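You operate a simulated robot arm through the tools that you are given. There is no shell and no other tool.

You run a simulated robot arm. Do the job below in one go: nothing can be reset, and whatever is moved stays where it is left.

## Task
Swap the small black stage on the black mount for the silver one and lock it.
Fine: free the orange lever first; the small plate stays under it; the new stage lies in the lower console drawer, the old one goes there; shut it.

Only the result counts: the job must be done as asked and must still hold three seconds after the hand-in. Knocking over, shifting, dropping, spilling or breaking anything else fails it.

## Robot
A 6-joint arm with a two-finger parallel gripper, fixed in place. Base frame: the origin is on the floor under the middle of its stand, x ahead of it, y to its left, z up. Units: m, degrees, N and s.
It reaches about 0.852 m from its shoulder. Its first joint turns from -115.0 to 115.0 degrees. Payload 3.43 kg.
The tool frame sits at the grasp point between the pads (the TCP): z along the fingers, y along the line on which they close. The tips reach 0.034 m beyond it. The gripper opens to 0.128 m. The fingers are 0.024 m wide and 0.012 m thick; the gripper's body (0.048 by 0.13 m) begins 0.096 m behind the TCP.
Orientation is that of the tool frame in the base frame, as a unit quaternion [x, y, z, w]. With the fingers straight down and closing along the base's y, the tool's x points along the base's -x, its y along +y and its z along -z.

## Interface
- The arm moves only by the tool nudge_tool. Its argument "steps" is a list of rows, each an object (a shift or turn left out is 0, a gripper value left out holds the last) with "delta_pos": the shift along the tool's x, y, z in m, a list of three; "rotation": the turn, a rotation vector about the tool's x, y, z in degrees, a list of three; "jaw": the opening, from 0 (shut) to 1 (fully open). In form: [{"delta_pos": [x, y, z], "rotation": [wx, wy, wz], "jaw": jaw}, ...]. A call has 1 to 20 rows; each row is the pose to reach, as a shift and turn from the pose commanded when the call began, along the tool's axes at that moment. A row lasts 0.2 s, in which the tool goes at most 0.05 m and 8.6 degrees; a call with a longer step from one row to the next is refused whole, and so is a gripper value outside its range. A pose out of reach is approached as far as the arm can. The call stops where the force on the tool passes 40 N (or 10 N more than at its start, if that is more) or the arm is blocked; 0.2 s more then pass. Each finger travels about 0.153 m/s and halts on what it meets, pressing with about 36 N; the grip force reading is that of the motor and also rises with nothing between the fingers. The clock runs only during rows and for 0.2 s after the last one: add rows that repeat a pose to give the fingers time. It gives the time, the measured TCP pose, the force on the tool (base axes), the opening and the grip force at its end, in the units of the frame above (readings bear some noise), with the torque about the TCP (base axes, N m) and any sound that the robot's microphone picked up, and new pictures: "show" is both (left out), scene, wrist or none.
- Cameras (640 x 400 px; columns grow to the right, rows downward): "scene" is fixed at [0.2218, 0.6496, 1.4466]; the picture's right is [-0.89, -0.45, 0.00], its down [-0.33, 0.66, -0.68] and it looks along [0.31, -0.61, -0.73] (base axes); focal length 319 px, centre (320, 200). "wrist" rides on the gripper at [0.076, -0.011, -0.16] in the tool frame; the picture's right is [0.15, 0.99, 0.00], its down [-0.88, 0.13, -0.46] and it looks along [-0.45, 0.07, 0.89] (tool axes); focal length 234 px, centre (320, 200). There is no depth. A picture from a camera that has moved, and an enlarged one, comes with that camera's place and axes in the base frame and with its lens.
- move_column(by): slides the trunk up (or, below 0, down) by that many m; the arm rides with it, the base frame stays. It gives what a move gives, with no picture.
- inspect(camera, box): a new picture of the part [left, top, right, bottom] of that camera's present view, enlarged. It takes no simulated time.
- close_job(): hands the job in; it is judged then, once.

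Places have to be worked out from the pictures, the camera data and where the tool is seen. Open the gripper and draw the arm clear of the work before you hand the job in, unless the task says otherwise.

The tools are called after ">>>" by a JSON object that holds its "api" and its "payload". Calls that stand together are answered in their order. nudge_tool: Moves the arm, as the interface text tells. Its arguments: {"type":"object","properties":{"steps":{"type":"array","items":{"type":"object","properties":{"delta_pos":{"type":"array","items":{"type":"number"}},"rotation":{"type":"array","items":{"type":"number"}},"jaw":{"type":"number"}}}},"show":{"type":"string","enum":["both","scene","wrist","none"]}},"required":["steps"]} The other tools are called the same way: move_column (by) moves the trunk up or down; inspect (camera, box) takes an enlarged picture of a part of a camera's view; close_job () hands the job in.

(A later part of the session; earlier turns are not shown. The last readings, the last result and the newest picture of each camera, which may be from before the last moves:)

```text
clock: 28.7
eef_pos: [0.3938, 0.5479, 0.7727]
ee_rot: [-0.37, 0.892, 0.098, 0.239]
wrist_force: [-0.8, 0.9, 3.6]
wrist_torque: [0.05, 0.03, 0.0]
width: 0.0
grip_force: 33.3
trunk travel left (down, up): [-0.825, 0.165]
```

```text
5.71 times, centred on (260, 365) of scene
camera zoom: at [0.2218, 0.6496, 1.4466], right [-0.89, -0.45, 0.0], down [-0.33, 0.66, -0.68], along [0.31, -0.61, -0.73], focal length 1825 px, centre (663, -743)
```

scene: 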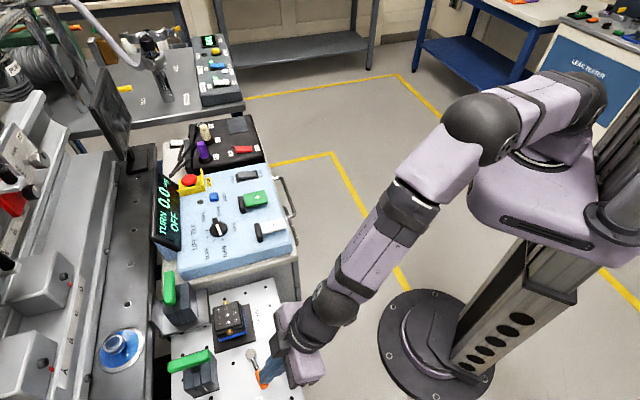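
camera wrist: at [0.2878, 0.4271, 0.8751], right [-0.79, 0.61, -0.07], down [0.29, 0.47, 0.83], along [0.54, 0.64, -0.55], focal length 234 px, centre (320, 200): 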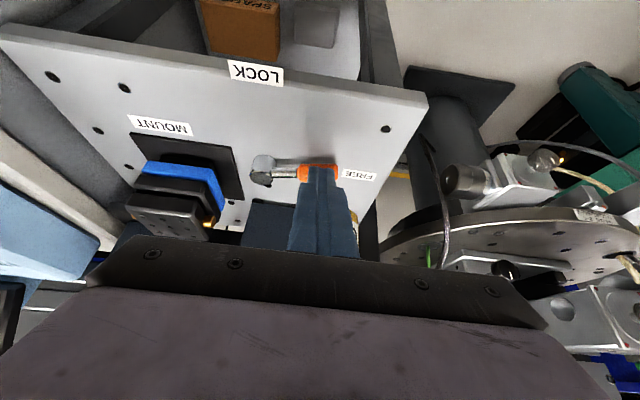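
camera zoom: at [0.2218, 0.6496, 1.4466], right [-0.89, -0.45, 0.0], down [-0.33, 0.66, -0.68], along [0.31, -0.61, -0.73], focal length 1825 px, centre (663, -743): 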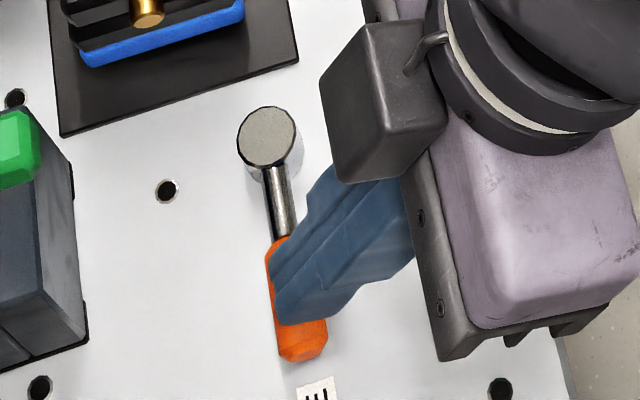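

Lever is now about 86°. A little more push to reach the stop.

>>> {"api": "nudge_tool", "payload": {"steps": [{"delta_pos": [-0.003, 0.0, 0.0017]}, {"delta_pos": [-0.006, 0.0, 0.0035]}, {"delta_pos": [-0.0078, 0.0, 0.0045]}, {"delta_pos": [-0.0078, 0.0, 0.0045]}], "show": "none"}}

>>> {"api": "inspect", "payload": {"camera": "wrist", "box": [255, 115, 395, 215]}}

```text
clock: 29.7
eef_pos: [0.3957, 0.5498, 0.7748]
ee_rot: [-0.37, 0.893, 0.097, 0.238]
wrist_force: [-16.1, -16.7, 21.4]
wrist_torque: [-0.36, 0.3, -0.12]
width: 0.0
grip_force: 32.7
trunk travel left (down, up): [-0.825, 0.165]
stopped in row 4: the force on the tool passed its limit at 43 N (the readings are from after the stop); the commanded pose is now the measured one
```

```text
4.00 times, centred on (325, 165) of wrist
camera zoom: at [0.3002, 0.4407, 0.877], right [-0.79, 0.61, -0.08], down [0.29, 0.47, 0.83], along [0.54, 0.63, -0.55], focal length 937 px, centre (300, 340)
```

zoom: 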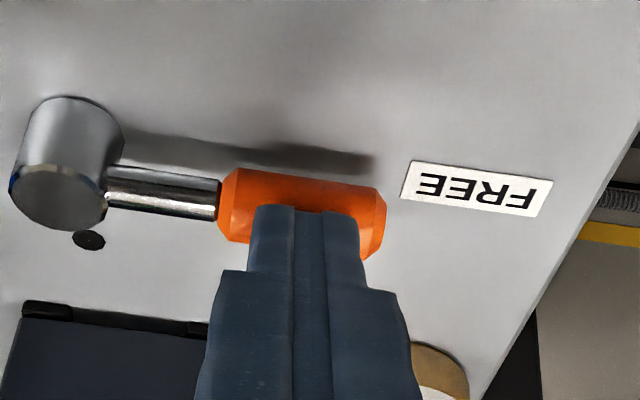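

The lever hit its end stop (43 N) at FREE. Now I back straight off upward and away, opening nothing yet, and check the lever.

>>> {"api": "nudge_tool", "payload": {"steps": [{"delta_pos": [-0.0096, 0, -0.0406]}, {"delta_pos": [-0.0192, 0, -0.0813]}, {"delta_pos": [-0.0288, 0, -0.122]}, {"delta_pos": [-0.0384, 0, -0.1626]}, {"delta_pos": [-0.048, 0, -0.2032]}]}}

>>> {"api": "inspect", "payload": {"camera": "scene", "box": [190, 280, 310, 400]}}

```text
clock: 30.9
eef_pos: [0.3556, 0.5124, 0.9697]
ee_rot: [-0.37, 0.893, 0.096, 0.236]
wrist_force: [0.1, -0.3, 1.0]
wrist_torque: [0.04, 0.0, 0.0]
width: 0.0001
grip_force: 32.6
trunk travel left (down, up): [-0.825, 0.165]
camera wrist: at [0.2602, 0.4011, 1.0728], right [-0.79, 0.61, -0.08], down [0.29, 0.48, 0.83], along [0.54, 0.63, -0.55], focal length 234 px, centre (320, 200)
```

scene: 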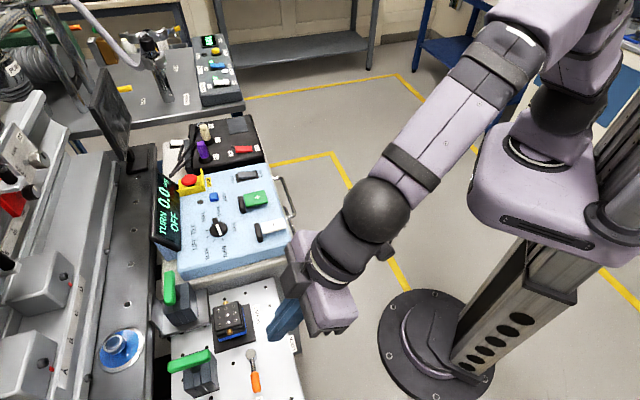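
wrist: 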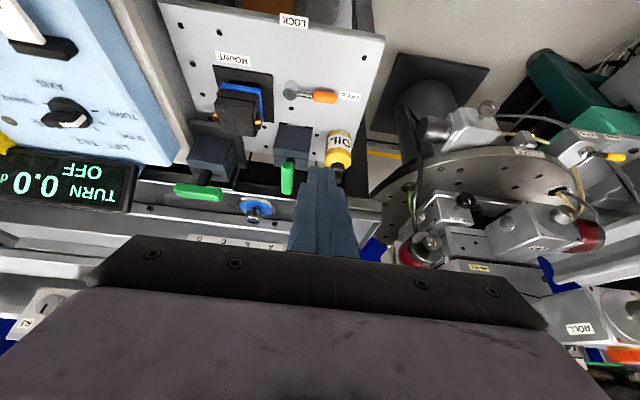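

```text
3.33 times, centred on (250, 340) of scene
camera zoom: at [0.2218, 0.6496, 1.4466], right [-0.89, -0.45, 0.0], down [-0.33, 0.66, -0.68], along [0.31, -0.61, -0.73], focal length 1064 px, centre (553, -267)
```

zoom: 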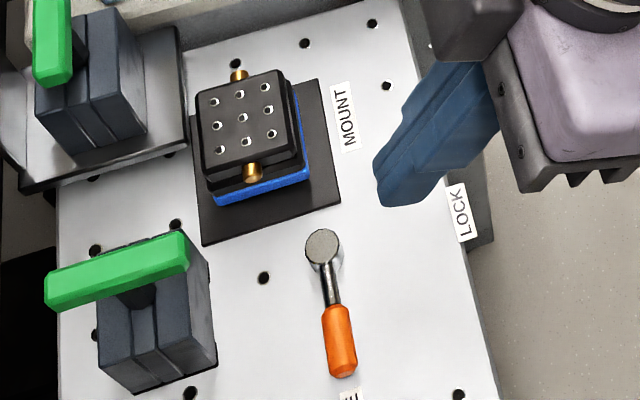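

Lever clearly points to FREE now. I move across in front of the console toward the drawer side.

>>> {"api": "nudge_tool", "payload": {"steps": [{"delta_pos": [0.0248, -0.0375, -0.0117]}, {"delta_pos": [0.0496, -0.0749, -0.0235]}, {"delta_pos": [0.0744, -0.1124, -0.0352]}, {"delta_pos": [0.0992, -0.1498, -0.047]}, {"delta_pos": [0.1239, -0.1873, -0.0587]}, {"delta_pos": [0.1487, -0.2247, -0.0705]}, {"delta_pos": [0.1735, -0.2622, -0.0822]}, {"delta_pos": [0.1983, -0.2996, -0.094]}, {"delta_pos": [0.2231, -0.3371, -0.1057]}], "show": "none"}}

>>> {"api": "move_column", "payload": {"by": -0.2}}

```text
clock: 32.9
eef_pos: [0.4222, 0.0986, 0.9547]
ee_rot: [-0.371, 0.893, 0.097, 0.236]
wrist_force: [0.1, 0.2, 0.1]
wrist_torque: [-0.01, 0.01, 0.02]
width: 0.0002
grip_force: 33.0
trunk travel left (down, up): [-0.825, 0.165]
```

```text
clock: 35.1
eef_pos: [0.4226, 0.1008, 0.7551]
ee_rot: [-0.37, 0.893, 0.096, 0.237]
wrist_force: [-0.6, 0.1, 0.5]
wrist_torque: [0.0, -0.01, 0.01]
width: 0.0
grip_force: 33.3
trunk travel left (down, up): [-0.625, 0.365]
```

Now I roll the gripper 90° about its axis so it can close vertically on the horizontal handle bar, shifting sideways toward the handle's middle.

>>> {"api": "nudge_tool", "payload": {"steps": [{"delta_pos": [0.0, -0.012, 0.0], "rotation": [0, 0, 8.2]}, {"delta_pos": [0.0, -0.024, 0.0], "rotation": [0, 0, 16.4]}, {"delta_pos": [0.0, -0.036, 0.0], "rotation": [0, 0, 24.6]}, {"delta_pos": [0.0, -0.048, 0.0], "rotation": [0, 0, 32.8]}, {"delta_pos": [0.0, -0.06, 0.0], "rotation": [0, 0, 41]}, {"delta_pos": [0.0, -0.072, 0.0], "rotation": [0, 0, 49.2]}, {"delta_pos": [0.0, -0.084, 0.0], "rotation": [0, 0, 57.4]}, {"delta_pos": [0.0, -0.096, 0.0], "rotation": [0, 0, 65.6]}, {"delta_pos": [0.0, -0.108, 0.0], "rotation": [0, 0, 73.8]}, {"delta_pos": [0.0, -0.12, 0.0], "rotation": [0, 0, 82]}, {"delta_pos": [0.0, -0.12, 0.0], "rotation": [0, 0, 90]}]}}

```text
clock: 37.5
eef_pos: [0.5068, 0.015, 0.754]
ee_rot: [0.371, 0.893, 0.235, 0.099]
wrist_force: [-0.4, -0.9, -0.2]
wrist_torque: [0.0, 0.02, -0.01]
width: 0.0
grip_force: 33.3
trunk travel left (down, up): [-0.625, 0.365]
camera wrist: at [0.39, 0.0075, 0.8888], right [0.51, 0.71, 0.49], down [0.54, -0.7, 0.46], along [0.67, 0.03, -0.74], focal length 234 px, centre (320, 200)
```

scene: 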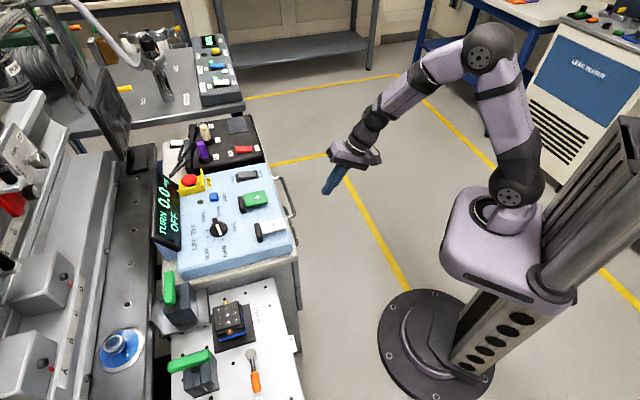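
wrist: 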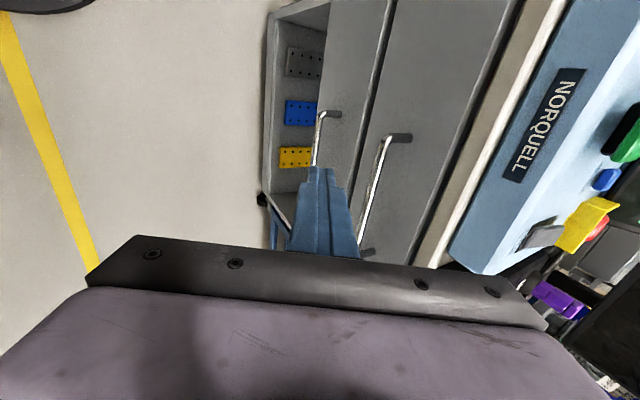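

The roll worked. I zoom on the lower handle from here to refine its position.

>>> {"api": "inspect", "payload": {"camera": "wrist", "box": [280, 90, 440, 190]}}

```text
4.00 times, centred on (360, 140) of wrist
camera zoom: at [0.39, 0.0075, 0.8888], right [0.51, 0.71, 0.49], down [0.54, -0.7, 0.46], along [0.67, 0.03, -0.74], focal length 937 px, centre (160, 440)
```

zoom: 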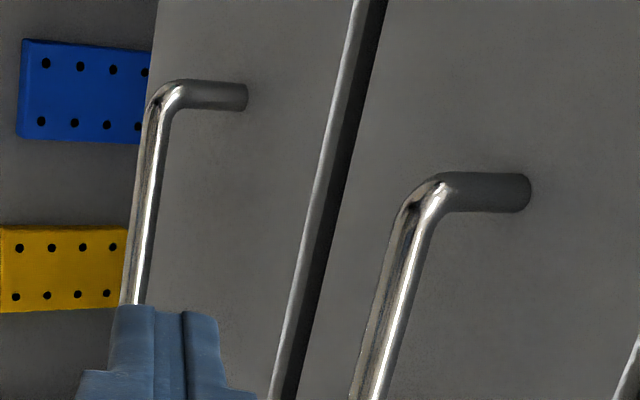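

Bar: centre line at a≈−0.4715 (38 mm off the drawer face), z≈0.572, middle at b≈−0.40. I lower the trunk 0.1 m, then pitch the tool to horizontal facing the handle, with the jaw part open.

>>> {"api": "move_column", "payload": {"by": -0.1}}

>>> {"api": "nudge_tool", "payload": {"steps": [{"delta_pos": [-0.0065, -0.0043, 0.0053], "rotation": [-7.5, 0, 0], "jaw": 0.45}, {"delta_pos": [-0.013, -0.0087, 0.0106], "rotation": [-15, 0, 0], "jaw": 0.45}, {"delta_pos": [-0.0195, -0.013, 0.0159], "rotation": [-22.5, 0, 0]}, {"delta_pos": [-0.026, -0.0174, 0.0212], "rotation": [-30, 0, 0]}, {"delta_pos": [-0.0325, -0.0217, 0.0264], "rotation": [-37.5, 0, 0]}, {"delta_pos": [-0.039, -0.0261, 0.0317], "rotation": [-45, 0, 0]}, {"delta_pos": [-0.0455, -0.0304, 0.037], "rotation": [-52.5, 0, 0]}, {"delta_pos": [-0.052, -0.0348, 0.0423], "rotation": [-60, 0, 0]}]}}

```text
clock: 38.8
eef_pos: [0.5069, 0.0155, 0.6538]
ee_rot: [0.369, 0.893, 0.236, 0.098]
wrist_force: [0.1, 0.1, 0.2]
wrist_torque: [0.0, 0.04, 0.0]
width: 0.0001
grip_force: 33.0
trunk travel left (down, up): [-0.525, 0.465]
```

```text
clock: 40.6
eef_pos: [0.5371, -0.0289, 0.6001]
ee_rot: [0.271, 0.654, 0.652, 0.273]
wrist_force: [0.4, -0.3, 0.3]
wrist_torque: [-0.03, 0.01, 0.01]
width: 0.0575
grip_force: 0.0
trunk travel left (down, up): [-0.525, 0.465]
camera wrist: at [0.3706, -0.0866, 0.5911], right [-0.1, 0.11, 0.99], down [0.3, -0.94, 0.14], along [0.95, 0.31, 0.06], focal length 234 px, centre (320, 200)
```

scene: 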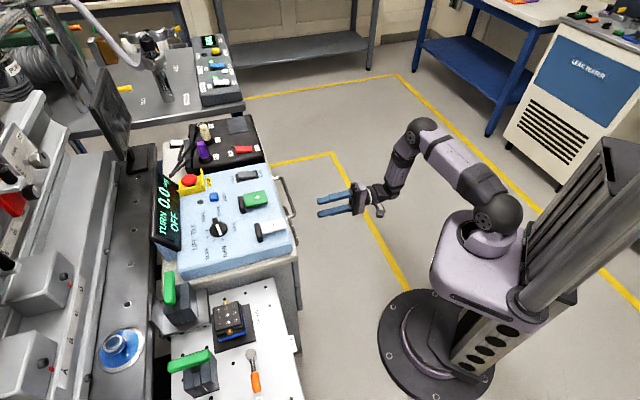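
wrist: 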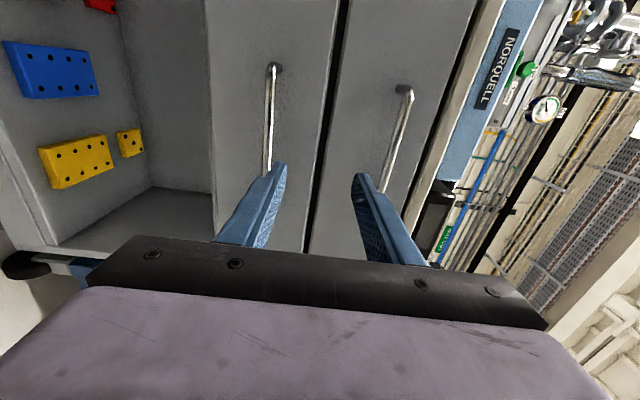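

Now horizontal, and this view puts the lower bar at z≈0.54 rather than 0.57. I zoom in to refine.

>>> {"api": "inspect", "payload": {"camera": "wrist", "box": [210, 40, 450, 190]}}

```text
2.67 times, centred on (330, 115) of wrist
camera zoom: at [0.3706, -0.0866, 0.5911], right [-0.1, 0.11, 0.99], down [0.3, -0.94, 0.14], along [0.95, 0.31, 0.06], focal length 624 px, centre (293, 427)
```

zoom: 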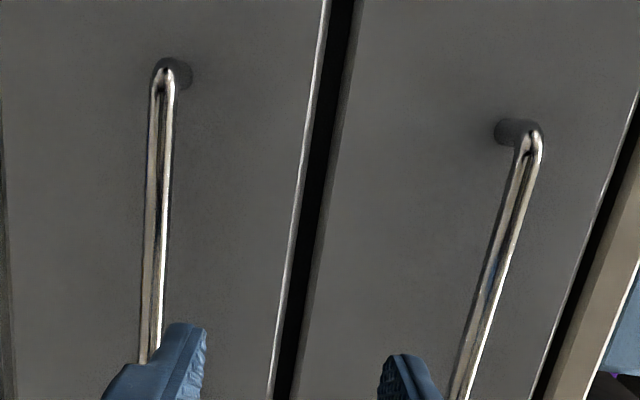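

Refined: bar at a≈−0.49, z≈0.536, centred near b≈−0.40. I lower 64 mm and move forward so that the bar lies about 17 mm past the TCP.

>>> {"api": "nudge_tool", "payload": {"steps": [{"delta_pos": [0, -0.032, 0]}, {"delta_pos": [0, -0.064, 0]}, {"delta_pos": [0, -0.064, 0.04]}, {"delta_pos": [0, -0.064, 0.08]}, {"delta_pos": [0, -0.064, 0.113]}, {"delta_pos": [0, -0.064, 0.113]}], "show": "wrist"}}

>>> {"api": "inspect", "payload": {"camera": "wrist", "box": [210, 40, 450, 260]}}

```text
clock: 42.0
eef_pos: [0.6178, 0.0506, 0.5366]
ee_rot: [0.271, 0.656, 0.65, 0.271]
wrist_force: [0.3, 0.0, -0.1]
wrist_torque: [-0.03, -0.02, 0.0]
width: 0.0576
grip_force: 0.0
trunk travel left (down, up): [-0.525, 0.465]
camera wrist: at [0.4504, -0.0071, 0.527], right [-0.1, 0.11, 0.99], down [0.3, -0.94, 0.14], along [0.95, 0.31, 0.06], focal length 234 px, centre (320, 200)
```

wrist: 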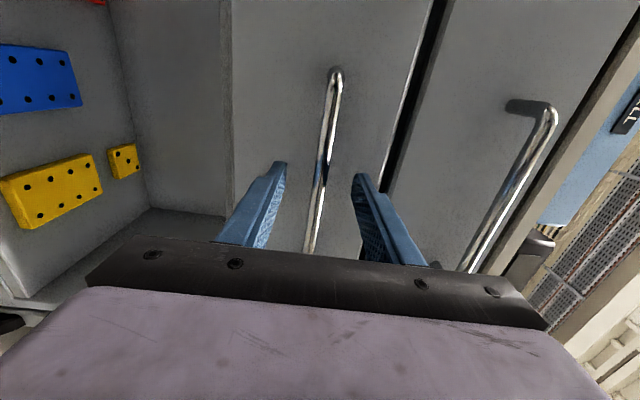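

```text
1.82 times, centred on (330, 150) of wrist
camera zoom: at [0.4504, -0.0071, 0.527], right [-0.1, 0.11, 0.99], down [0.3, -0.94, 0.14], along [0.95, 0.31, 0.06], focal length 426 px, centre (302, 291)
```

zoom: 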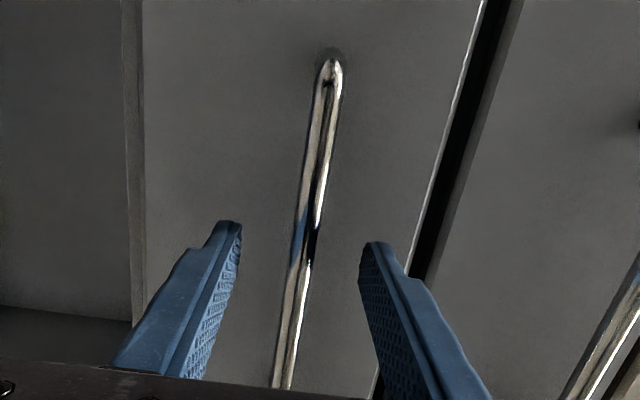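

The bar lies between the fingers and centred. I close on it.

>>> {"api": "nudge_tool", "payload": {"steps": [{"delta_pos": [0, 0, 0], "jaw": 0.0}, {"delta_pos": [0, 0, 0], "jaw": 0.0}, {"delta_pos": [0, 0, 0], "jaw": 0.0}], "show": "wrist"}}

```text
clock: 42.8
eef_pos: [0.6174, 0.0511, 0.5355]
ee_rot: [0.272, 0.656, 0.65, 0.271]
wrist_force: [1.6, 1.1, -2.8]
wrist_torque: [0.02, 0.15, -0.3]
width: 0.0117
grip_force: 45.3
trunk travel left (down, up): [-0.525, 0.465]
camera wrist: at [0.4501, -0.0073, 0.5266], right [-0.1, 0.11, 0.99], down [0.3, -0.94, 0.14], along [0.95, 0.31, 0.06], focal length 234 px, centre (320, 200)
```

wrist: 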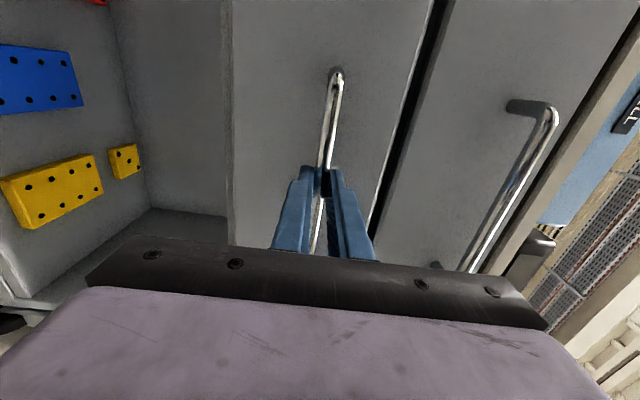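

Gripped (11.7 mm). I pull straight out along the drawer direction, starting with 60 mm.

>>> {"api": "nudge_tool", "payload": {"steps": [{"delta_pos": [0, 0, -0.01]}, {"delta_pos": [0, 0, -0.025]}, {"delta_pos": [0, 0, -0.04]}, {"delta_pos": [0, 0, -0.06]}], "show": "wrist"}}

```text
clock: 43.8
eef_pos: [0.5751, 0.0098, 0.5343]
ee_rot: [0.272, 0.656, 0.65, 0.271]
wrist_force: [3.5, -7.0, -6.0]
wrist_torque: [0.05, 0.17, 0.51]
width: 0.0117
grip_force: 44.9
trunk travel left (down, up): [-0.525, 0.465]
camera wrist: at [0.4079, -0.049, 0.5265], right [-0.1, 0.11, 0.99], down [0.3, -0.94, 0.14], along [0.95, 0.31, 0.06], focal length 234 px, centre (320, 200)
```

wrist: 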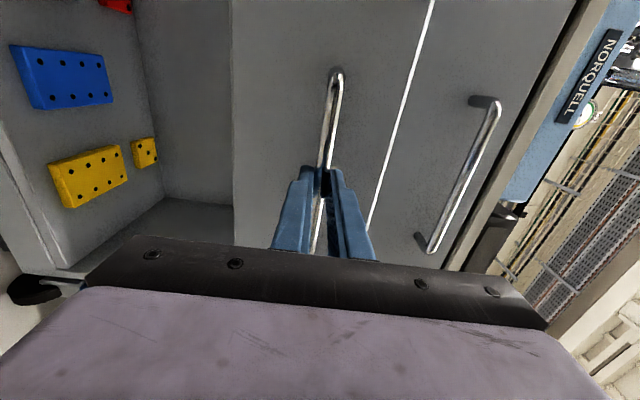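

The drawer slides well. I pull out further.

>>> {"api": "nudge_tool", "payload": {"steps": [{"delta_pos": [0, 0, -0.02]}, {"delta_pos": [0, 0, -0.04]}, {"delta_pos": [0, 0, -0.06]}, {"delta_pos": [0, 0, -0.08]}, {"delta_pos": [0, 0, -0.1]}, {"delta_pos": [0, 0, -0.12]}, {"delta_pos": [0, 0, -0.14]}], "show": "both"}}

```text
clock: 45.4
eef_pos: [0.4773, -0.09, 0.5346]
ee_rot: [0.273, 0.657, 0.648, 0.271]
wrist_force: [10.3, -11.1, -12.0]
wrist_torque: [-0.01, 0.2, 0.23]
width: 0.0116
grip_force: 45.5
trunk travel left (down, up): [-0.525, 0.465]
camera wrist: at [0.3083, -0.1479, 0.5271], right [-0.1, 0.11, 0.99], down [0.3, -0.95, 0.14], along [0.95, 0.31, 0.06], focal length 234 px, centre (320, 200)
```

scene: 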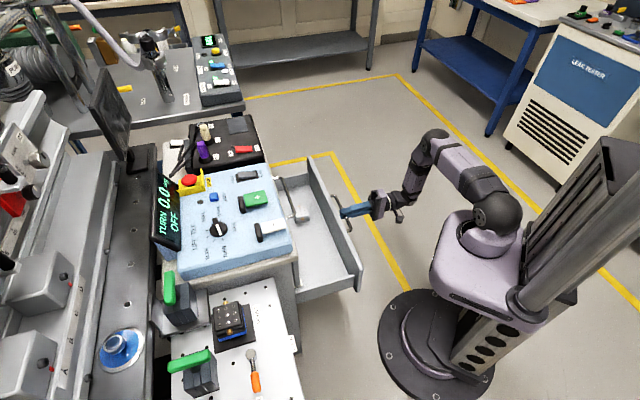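
wrist: 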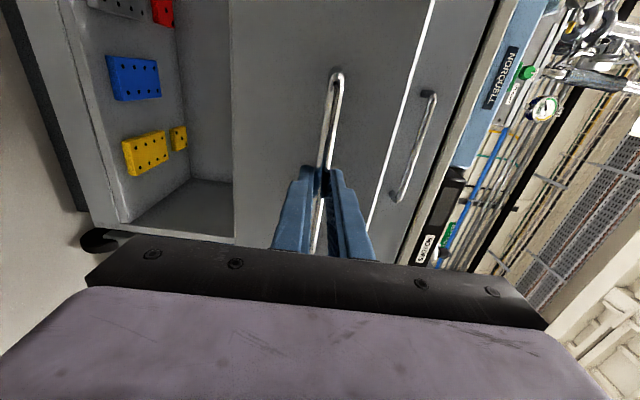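

The drawer is about 0.2 m open. I look inside from the scene camera.

>>> {"api": "inspect", "payload": {"camera": "scene", "box": [250, 140, 400, 310]}}

```text
2.35 times, centred on (325, 225) of scene
camera zoom: at [0.2218, 0.6496, 1.4466], right [-0.89, -0.45, 0.0], down [-0.33, 0.66, -0.68], along [0.31, -0.61, -0.73], focal length 751 px, centre (308, 141)
```

zoom: 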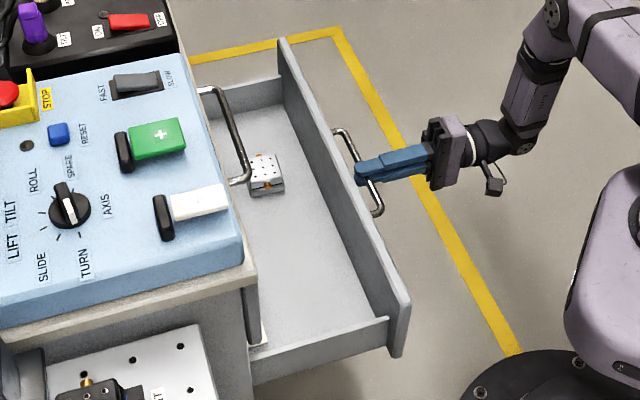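

The silver stage lies in the drawer near (0.63,−0.01). I pull out another 50 mm for more clearance from the upper handle.

>>> {"api": "nudge_tool", "payload": {"steps": [{"delta_pos": [0, 0, -0.015]}, {"delta_pos": [0, 0, -0.03]}, {"delta_pos": [0, 0, -0.045]}, {"delta_pos": [0, 0, -0.055]}], "show": "none"}}

>>> {"api": "inspect", "payload": {"camera": "scene", "box": [260, 150, 380, 310]}}

```text
clock: 46.5
eef_pos: [0.4405, -0.1247, 0.5349]
ee_rot: [0.271, 0.658, 0.65, 0.268]
wrist_force: [20.1, 7.9, -7.6]
wrist_torque: [-0.13, 0.07, 0.26]
width: 0.0115
grip_force: 44.9
trunk travel left (down, up): [-0.525, 0.465]
stopped in row 4: the force on the tool passed its limit at 48 N (the readings are from after the stop); the commanded pose is now the measured one
```

```text
2.50 times, centred on (320, 230) of scene
camera zoom: at [0.2218, 0.6496, 1.4466], right [-0.89, -0.45, 0.0], down [-0.33, 0.66, -0.68], along [0.31, -0.61, -0.73], focal length 798 px, centre (320, 125)
```

zoom: 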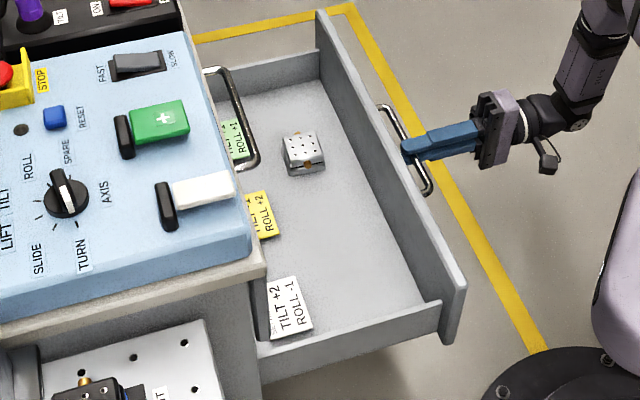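

The drawer hit its end stop at 0.25 m. I release the handle and back off.

>>> {"api": "nudge_tool", "payload": {"steps": [{"delta_pos": [0, 0, 0], "jaw": 0.4}, {"delta_pos": [0, 0, 0], "jaw": 0.4}, {"delta_pos": [0, 0, -0.025], "jaw": 0.4}, {"delta_pos": [0, 0, -0.05], "jaw": 0.4}, {"delta_pos": [0, 0, -0.075], "jaw": 0.4}], "show": "both"}}

```text
clock: 47.7
eef_pos: [0.3865, -0.1792, 0.537]
ee_rot: [0.271, 0.656, 0.651, 0.269]
wrist_force: [-0.5, -0.6, 0.4]
wrist_torque: [-0.02, 0.03, 0.01]
width: 0.0512
grip_force: 0.0
trunk travel left (down, up): [-0.525, 0.465]
camera wrist: at [0.2198, -0.2377, 0.5281], right [-0.1, 0.11, 0.99], down [0.3, -0.94, 0.13], along [0.95, 0.31, 0.06], focal length 234 px, centre (320, 200)
```

scene: 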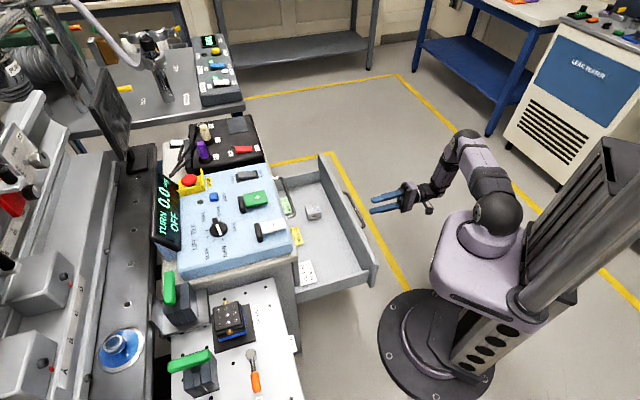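
wrist: 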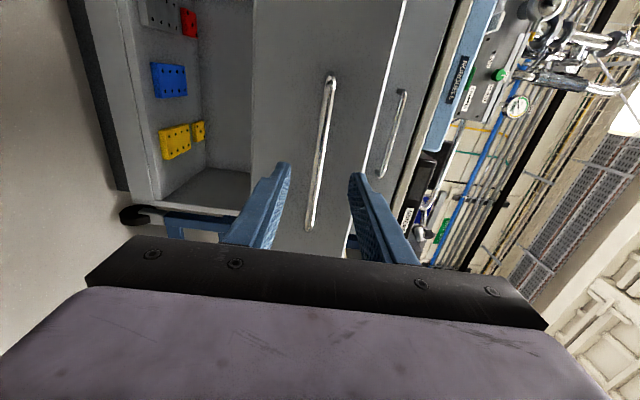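

Drawer stays open at 0.25 m. I raise the trunk and turn the tool back to pointing down to look into the drawer from above.

>>> {"api": "move_column", "payload": {"by": 0.3}}

>>> {"api": "nudge_tool", "payload": {"steps": [{"delta_pos": [0, 0.003, 0.0], "rotation": [8.2, 0, 0]}, {"delta_pos": [0, 0.006, 0.0], "rotation": [16.4, 0, 0]}, {"delta_pos": [0, 0.009, 0.01], "rotation": [24.6, 0, 0]}, {"delta_pos": [0, 0.012, 0.02], "rotation": [32.8, 0, 0]}, {"delta_pos": [0, 0.015, 0.03], "rotation": [41, 0, 0]}, {"delta_pos": [0, 0.018, 0.04], "rotation": [49.2, 0, 0]}, {"delta_pos": [0, 0.021, 0.05], "rotation": [57.4, 0, 0]}, {"delta_pos": [0, 0.024, 0.06], "rotation": [65.6, 0, 0]}, {"delta_pos": [0, 0.027, 0.07], "rotation": [73.8, 0, 0]}, {"delta_pos": [0, 0.03, 0.08], "rotation": [82, 0, 0]}, {"delta_pos": [0, 0.033, 0.083], "rotation": [90, 0, 0]}], "show": "none"}}

>>> {"api": "nudge_tool", "payload": {"steps": [{"rotation": [0, 0, -8.2]}, {"rotation": [0, 0, -16.4]}, {"rotation": [0, 0, -24.6]}, {"rotation": [0, 0, -32.8]}, {"rotation": [0, 0, -41]}, {"rotation": [0, 0, -49.2]}, {"rotation": [0, 0, -57.4]}, {"rotation": [0, 0, -65.6]}, {"rotation": [0, 0, -73.8]}, {"rotation": [0, 0, -82]}, {"rotation": [0, 0, -90]}], "show": "both"}}

```text
clock: 50.7
eef_pos: [0.3879, -0.1788, 0.8373]
ee_rot: [0.27, 0.657, 0.651, 0.27]
wrist_force: [-0.1, -0.7, 1.0]
wrist_torque: [0.03, 0.04, -0.01]
width: 0.0513
grip_force: 0.0
trunk travel left (down, up): [-0.825, 0.165]
```

```text
clock: 53.1
eef_pos: [0.4459, -0.1196, 0.8698]
ee_rot: [0.381, 0.925, -0.005, -0.001]
wrist_force: [-0.3, -0.8, 0.1]
wrist_torque: [0.01, 0.05, 0.0]
width: 0.0514
grip_force: 0.1
trunk travel left (down, up): [-0.825, 0.165]
```

```text
clock: 55.5
eef_pos: [0.4442, -0.1188, 0.8689]
ee_rot: [-0.385, 0.923, -0.002, -0.003]
wrist_force: [0.4, 0.1, 1.1]
wrist_torque: [0.01, 0.02, -0.03]
width: 0.0509
grip_force: 0.1
trunk travel left (down, up): [-0.825, 0.165]
camera wrist: at [0.4002, -0.1793, 1.031], right [-0.81, 0.59, 0.0], down [0.53, 0.72, 0.45], along [0.27, 0.36, -0.89], focal length 234 px, centre (320, 200)
```

scene: 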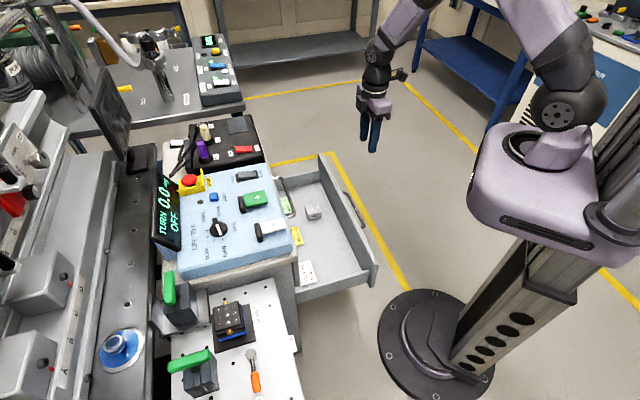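
wrist: 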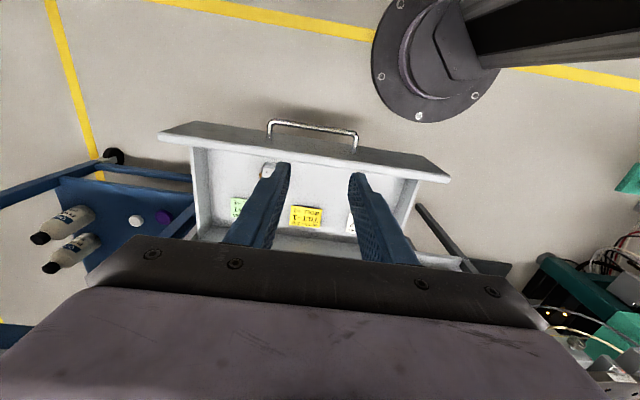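

The stage is hidden behind the left finger; I open the jaw fully and shift a bit sideways to see it.

>>> {"api": "nudge_tool", "payload": {"steps": [{"delta_pos": [0.02, -0.03, 0], "jaw": 1.0}, {"delta_pos": [0.03, -0.06, 0], "jaw": 1.0}, {"delta_pos": [0.03, -0.06, 0], "jaw": 1.0}], "show": "wrist"}}

>>> {"api": "inspect", "payload": {"camera": "wrist", "box": [190, 130, 410, 270]}}

>>> {"api": "inspect", "payload": {"camera": "scene", "box": [285, 180, 345, 240]}}

```text
clock: 56.3
eef_pos: [0.468, -0.1843, 0.8693]
ee_rot: [-0.385, 0.923, -0.002, -0.002]
wrist_force: [0.2, 0.2, 0.8]
wrist_torque: [-0.01, -0.01, -0.02]
width: 0.1279
grip_force: 0.1
trunk travel left (down, up): [-0.825, 0.165]
camera wrist: at [0.422, -0.2444, 1.0309], right [-0.8, 0.59, 0.0], down [0.53, 0.72, 0.45], along [0.27, 0.36, -0.89], focal length 234 px, centre (320, 200)
```

wrist: 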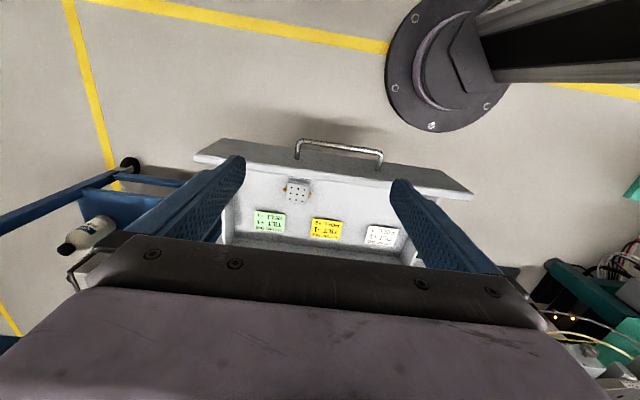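

```text
2.86 times, centred on (300, 200) of wrist
camera zoom: at [0.422, -0.2444, 1.0309], right [-0.8, 0.59, 0.0], down [0.53, 0.72, 0.45], along [0.27, 0.36, -0.89], focal length 669 px, centre (377, 200)
```

zoom: 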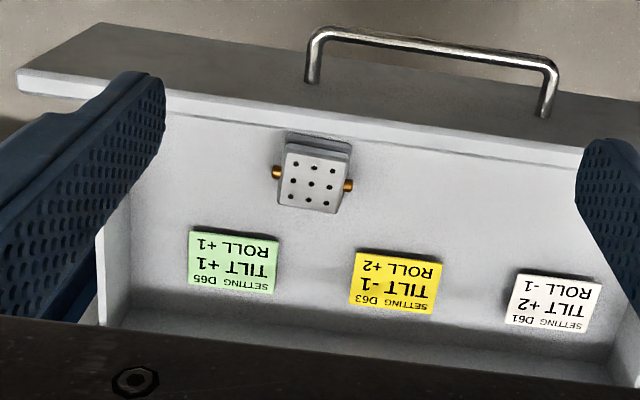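

```text
6.67 times, centred on (315, 210) of scene
camera zoom: at [0.2218, 0.6496, 1.4466], right [-0.89, -0.45, 0.0], down [-0.33, 0.66, -0.68], along [0.31, -0.61, -0.73], focal length 2129 px, centre (353, 133)
```

zoom: 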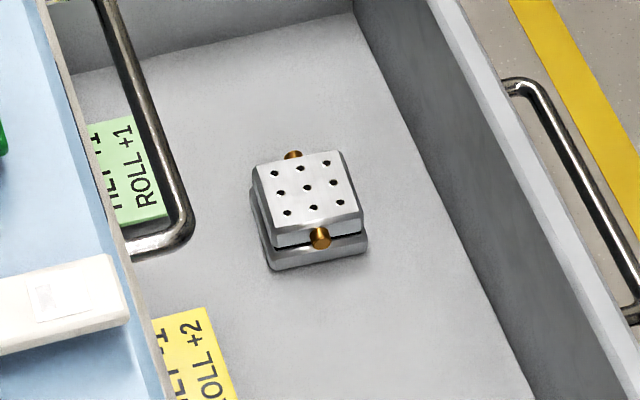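

The silver stage sits level with its brass pins along the drawer's width, like the black one; its top centre is about (0.616,−0.073,0.507). I check the drawer front panel geometry and stage in more detail.

>>> {"api": "inspect", "payload": {"camera": "wrist", "box": [265, 160, 345, 210]}}

>>> {"api": "inspect", "payload": {"camera": "wrist", "box": [180, 130, 480, 270]}}

>>> {"api": "inspect", "payload": {"camera": "scene", "box": [300, 150, 390, 300]}}

```text
8.00 times, centred on (305, 185) of wrist
camera zoom: at [0.422, -0.2444, 1.0309], right [-0.8, 0.59, 0.0], down [0.53, 0.72, 0.45], along [0.27, 0.36, -0.89], focal length 1873 px, centre (440, 320)
```

zoom: 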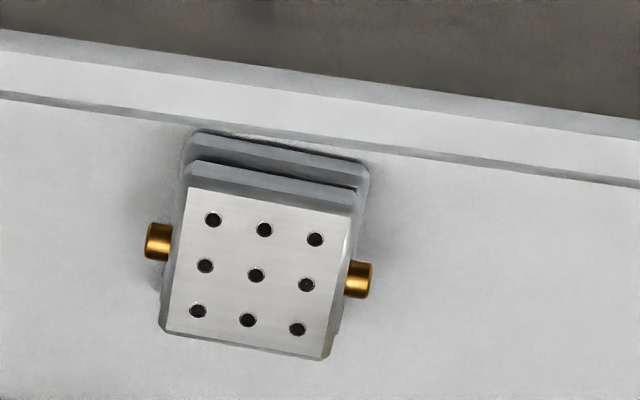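

```text
2.13 times, centred on (330, 200) of wrist
camera zoom: at [0.422, -0.2444, 1.0309], right [-0.8, 0.59, 0.0], down [0.53, 0.72, 0.45], along [0.27, 0.36, -0.89], focal length 500 px, centre (299, 200)
```

zoom: 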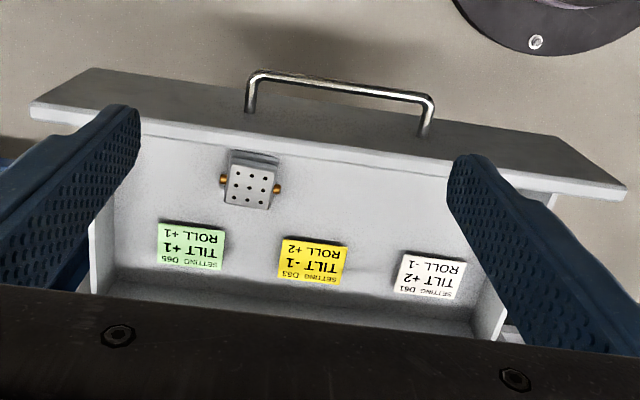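

```text
2.67 times, centred on (345, 225) of scene
camera zoom: at [0.2218, 0.6496, 1.4466], right [-0.89, -0.45, 0.0], down [-0.33, 0.66, -0.68], along [0.31, -0.61, -0.73], focal length 852 px, centre (253, 133)
```

zoom: 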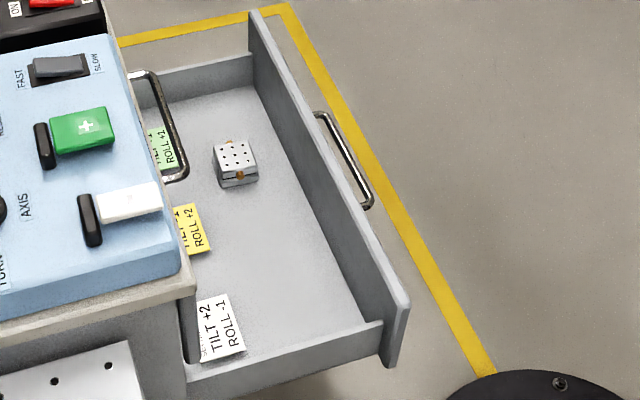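

Panel top is at z≈0.595, a −0.301…−0.284; silver stage is at yaw ≈42°, about 31 mm tall with pins at mid height. I'll use a 25° outward tilt for both stages. Now I move back toward the mount with a 25° tilt, jaw open.

>>> {"api": "nudge_tool", "payload": {"steps": [{"delta_pos": [-0.0218, 0.0356, -0.0159], "rotation": [0, -3.6, 0], "jaw": 0.75}, {"delta_pos": [-0.0436, 0.0711, -0.0317], "rotation": [0, -7.2, 0]}, {"delta_pos": [-0.0654, 0.1067, -0.0476], "rotation": [0, -10.8, 0]}, {"delta_pos": [-0.0872, 0.1422, -0.0634], "rotation": [0, -14.4, 0]}, {"delta_pos": [-0.1091, 0.1778, -0.0793], "rotation": [0, -18, 0]}, {"delta_pos": [-0.1309, 0.2133, -0.0951], "rotation": [0, -21.6, 0]}, {"delta_pos": [-0.1527, 0.2489, -0.111], "rotation": [0, -25, 0]}], "show": "none"}}

```text
clock: 57.9
eef_pos: [0.3955, 0.1004, 0.979]
ee_rot: [-0.375, 0.902, 0.08, 0.198]
wrist_force: [0.8, -0.1, 0.3]
wrist_torque: [-0.02, 0.0, -0.03]
width: 0.0962
grip_force: 0.0
trunk travel left (down, up): [-0.825, 0.165]
```

>>> {"api": "nudge_tool", "payload": {"steps": [{"delta_pos": [-0.0319, 0.0238, 0.023]}, {"delta_pos": [-0.0638, 0.0477, 0.046]}, {"delta_pos": [-0.0957, 0.0715, 0.069]}, {"delta_pos": [-0.1276, 0.0954, 0.092]}, {"delta_pos": [-0.1595, 0.1192, 0.1151]}, {"delta_pos": [-0.1914, 0.143, 0.1381]}, {"delta_pos": [-0.2233, 0.1669, 0.1611]}, {"delta_pos": [-0.2551, 0.1907, 0.1841]}, {"delta_pos": [-0.2551, 0.1907, 0.1841]}], "show": "both"}}

>>> {"api": "inspect", "payload": {"camera": "wrist", "box": [230, 100, 410, 260]}}

>>> {"api": "inspect", "payload": {"camera": "scene", "box": [190, 270, 310, 370]}}

```text
clock: 59.9
eef_pos: [0.4826, 0.4552, 0.9178]
ee_rot: [-0.376, 0.902, 0.081, 0.197]
wrist_force: [0.4, 1.2, 0.0]
wrist_torque: [0.02, -0.04, 0.02]
width: 0.096
grip_force: 0.1
trunk travel left (down, up): [-0.825, 0.165]
camera wrist: at [0.3937, 0.352, 1.0327], right [-0.79, 0.6, -0.06], down [0.34, 0.53, 0.78], along [0.5, 0.6, -0.62], focal length 234 px, centre (320, 200)
```

scene: 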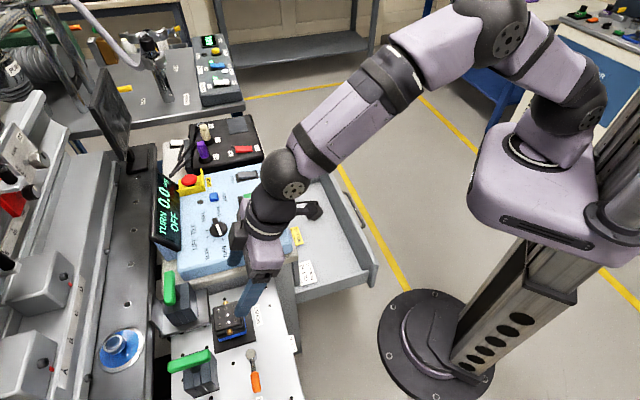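
wrist: 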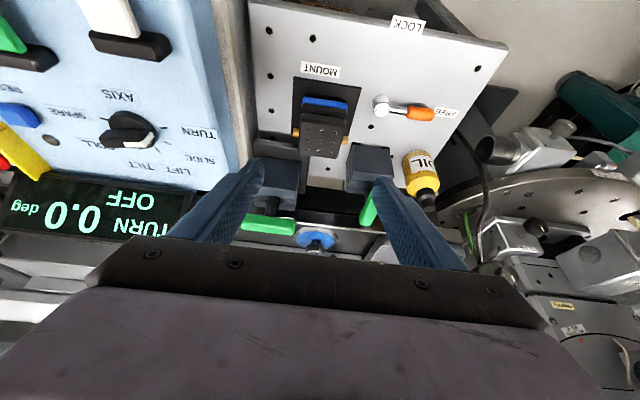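

```text
2.50 times, centred on (320, 180) of wrist
camera zoom: at [0.3937, 0.352, 1.0327], right [-0.79, 0.6, -0.06], down [0.34, 0.53, 0.78], along [0.5, 0.6, -0.62], focal length 585 px, centre (320, 250)
```

zoom: 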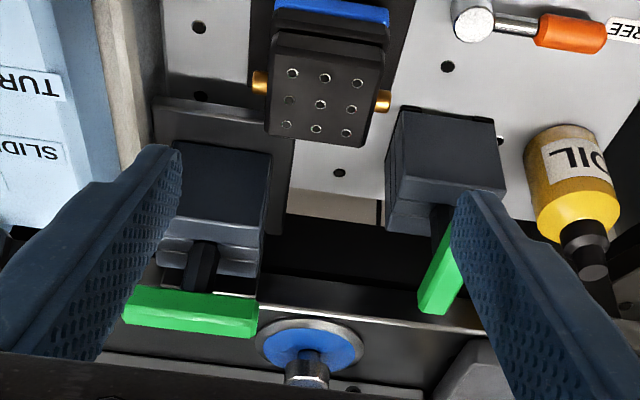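

```text
4.00 times, centred on (250, 320) of scene
camera zoom: at [0.2218, 0.6496, 1.4466], right [-0.89, -0.45, 0.0], down [-0.33, 0.66, -0.68], along [0.31, -0.61, -0.73], focal length 1277 px, centre (600, -280)
```

zoom: 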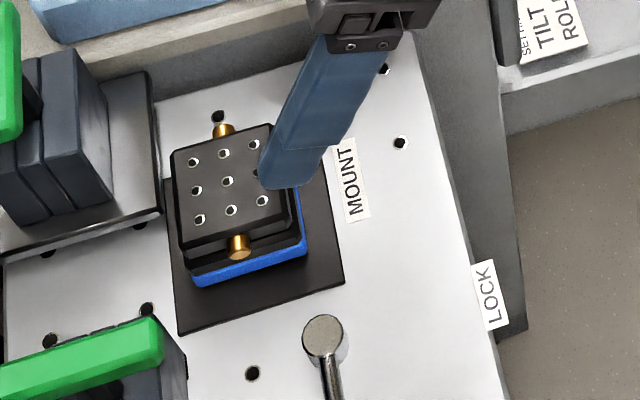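

Alignment in b is right. I descend along the tool axis to just above the grip height and verify.

>>> {"api": "nudge_tool", "payload": {"steps": [{"delta_pos": [0.004, 0.0007, 0.042], "jaw": 0.7}, {"delta_pos": [0.008, 0.0007, 0.084], "jaw": 0.7}, {"delta_pos": [0.0098, 0.0007, 0.104], "jaw": 0.7}, {"delta_pos": [0.0098, 0.0007, 0.104], "jaw": 0.7}], "show": "wrist"}}

>>> {"api": "inspect", "payload": {"camera": "wrist", "box": [220, 100, 420, 260]}}

>>> {"api": "inspect", "payload": {"camera": "scene", "box": [190, 280, 280, 370]}}

```text
clock: 60.9
eef_pos: [0.5063, 0.4781, 0.8175]
ee_rot: [-0.375, 0.902, 0.082, 0.198]
wrist_force: [0.1, -0.7, 0.0]
wrist_torque: [-0.01, 0.01, 0.0]
width: 0.0896
grip_force: 0.2
trunk travel left (down, up): [-0.825, 0.165]
camera wrist: at [0.4179, 0.3753, 0.9329], right [-0.79, 0.6, -0.06], down [0.34, 0.53, 0.78], along [0.5, 0.6, -0.62], focal length 234 px, centre (320, 200)
```

wrist: 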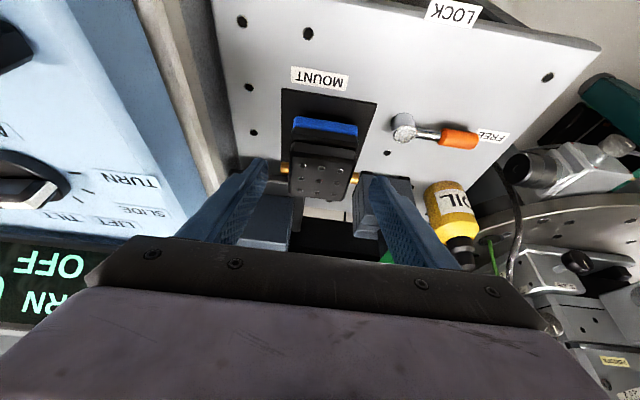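

```text
2.50 times, centred on (320, 180) of wrist
camera zoom: at [0.4179, 0.3753, 0.9329], right [-0.79, 0.6, -0.06], down [0.34, 0.53, 0.78], along [0.5, 0.6, -0.62], focal length 585 px, centre (320, 250)
```

zoom: 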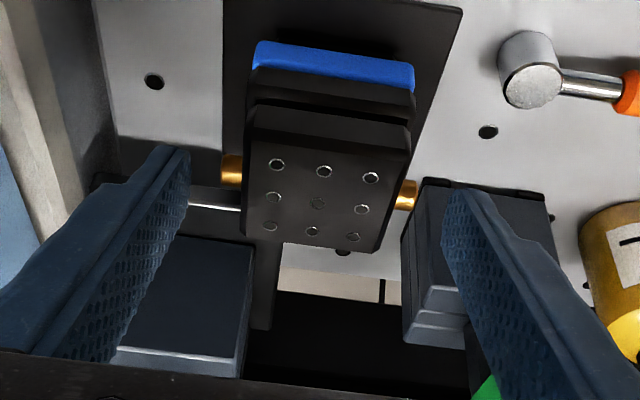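

```text
4.44 times, centred on (235, 325) of scene
camera zoom: at [0.2218, 0.6496, 1.4466], right [-0.89, -0.45, 0.0], down [-0.33, 0.66, -0.68], along [0.31, -0.61, -0.73], focal length 1419 px, centre (698, -356)
```

zoom: 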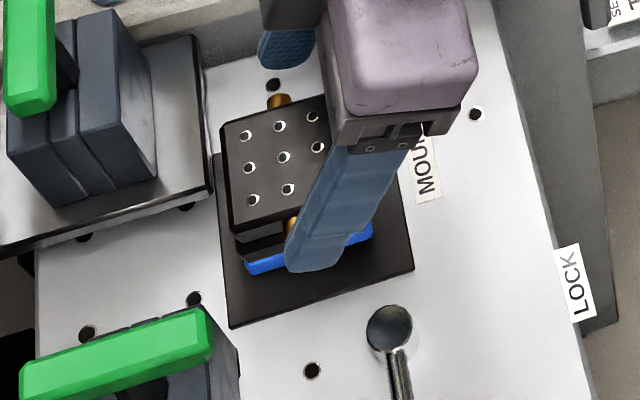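

Fingers straddle both pins and are nearly centred. I move 18 mm further along the tool axis and close on the pins.

>>> {"api": "nudge_tool", "payload": {"steps": [{"delta_pos": [0.0002, 0.0008, 0.01], "jaw": 0.7}, {"delta_pos": [0.0004, 0.0008, 0.018], "jaw": 0.7}, {"delta_pos": [0.0004, 0.0008, 0.018], "jaw": 0.62}, {"delta_pos": [0.0004, 0.0008, 0.018], "jaw": 0.62}], "show": "wrist"}}

>>> {"api": "inspect", "payload": {"camera": "wrist", "box": [240, 120, 400, 230]}}

>>> {"api": "inspect", "payload": {"camera": "scene", "box": [190, 280, 280, 370]}}

```text
clock: 61.9
eef_pos: [0.5103, 0.4847, 0.8025]
ee_rot: [-0.376, 0.902, 0.081, 0.196]
wrist_force: [0.5, 0.4, 0.1]
wrist_torque: [0.01, -0.04, 0.01]
width: 0.0794
grip_force: 0.0
trunk travel left (down, up): [-0.825, 0.165]
camera wrist: at [0.4219, 0.3807, 0.9165], right [-0.8, 0.6, -0.06], down [0.34, 0.53, 0.78], along [0.5, 0.6, -0.62], focal length 234 px, centre (320, 200)
```

wrist: 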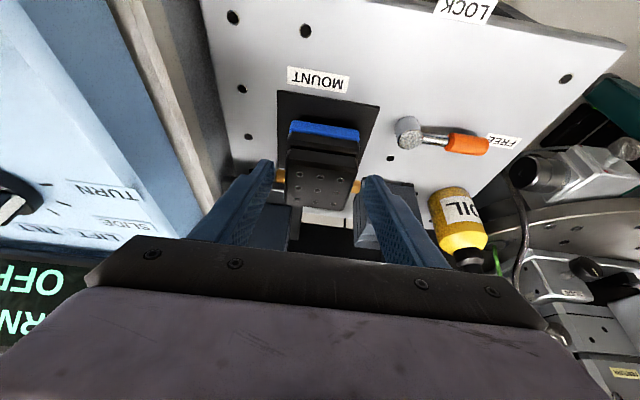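

```text
3.64 times, centred on (320, 175) of wrist
camera zoom: at [0.4219, 0.3807, 0.9165], right [-0.8, 0.6, -0.06], down [0.34, 0.53, 0.78], along [0.5, 0.6, -0.62], focal length 852 px, centre (320, 291)
```

zoom: 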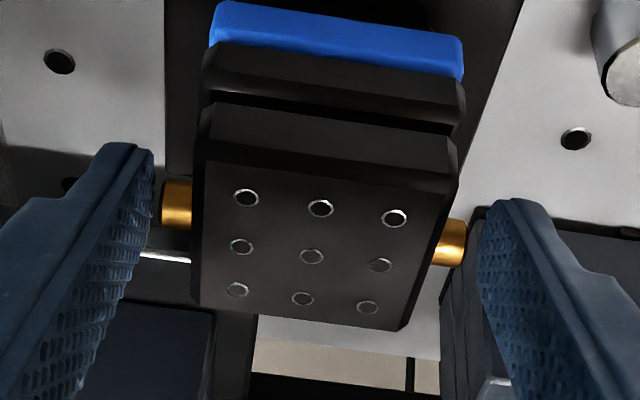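

```text
4.44 times, centred on (235, 325) of scene
camera zoom: at [0.2218, 0.6496, 1.4466], right [-0.89, -0.45, 0.0], down [-0.33, 0.66, -0.68], along [0.31, -0.61, -0.73], focal length 1419 px, centre (698, -356)
```

zoom: 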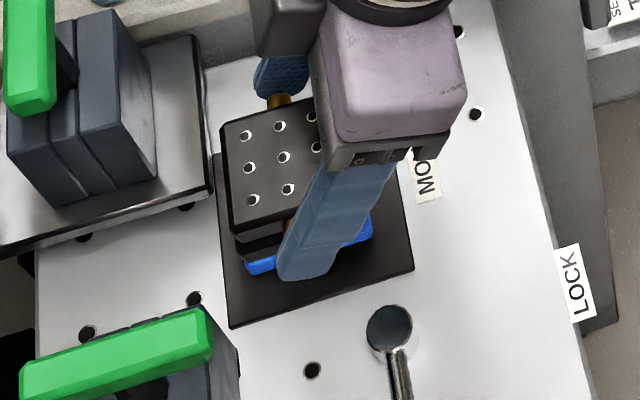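

Pins are level with the pads, near the tips, and centred. Close.

>>> {"api": "nudge_tool", "payload": {"steps": [{"delta_pos": [0, 0, 0], "jaw": 0.55}, {"delta_pos": [0, 0, 0], "jaw": 0.5}, {"delta_pos": [0, 0, 0], "jaw": 0.3}, {"delta_pos": [0, 0, 0], "jaw": 0.3}], "show": "none"}}

>>> {"api": "inspect", "payload": {"camera": "wrist", "box": [240, 120, 400, 230]}}

```text
clock: 62.9
eef_pos: [0.5121, 0.4847, 0.8007]
ee_rot: [-0.376, 0.902, 0.082, 0.197]
wrist_force: [3.4, -3.0, -0.3]
wrist_torque: [-0.17, -0.14, -0.04]
width: 0.0595
grip_force: 36.1
trunk travel left (down, up): [-0.825, 0.165]
```

```text
3.64 times, centred on (320, 175) of wrist
camera zoom: at [0.4224, 0.3801, 0.9165], right [-0.79, 0.6, -0.06], down [0.34, 0.53, 0.78], along [0.5, 0.6, -0.62], focal length 852 px, centre (320, 291)
```

zoom: 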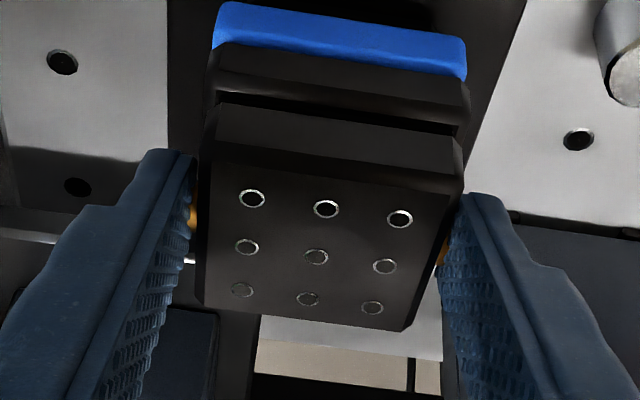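

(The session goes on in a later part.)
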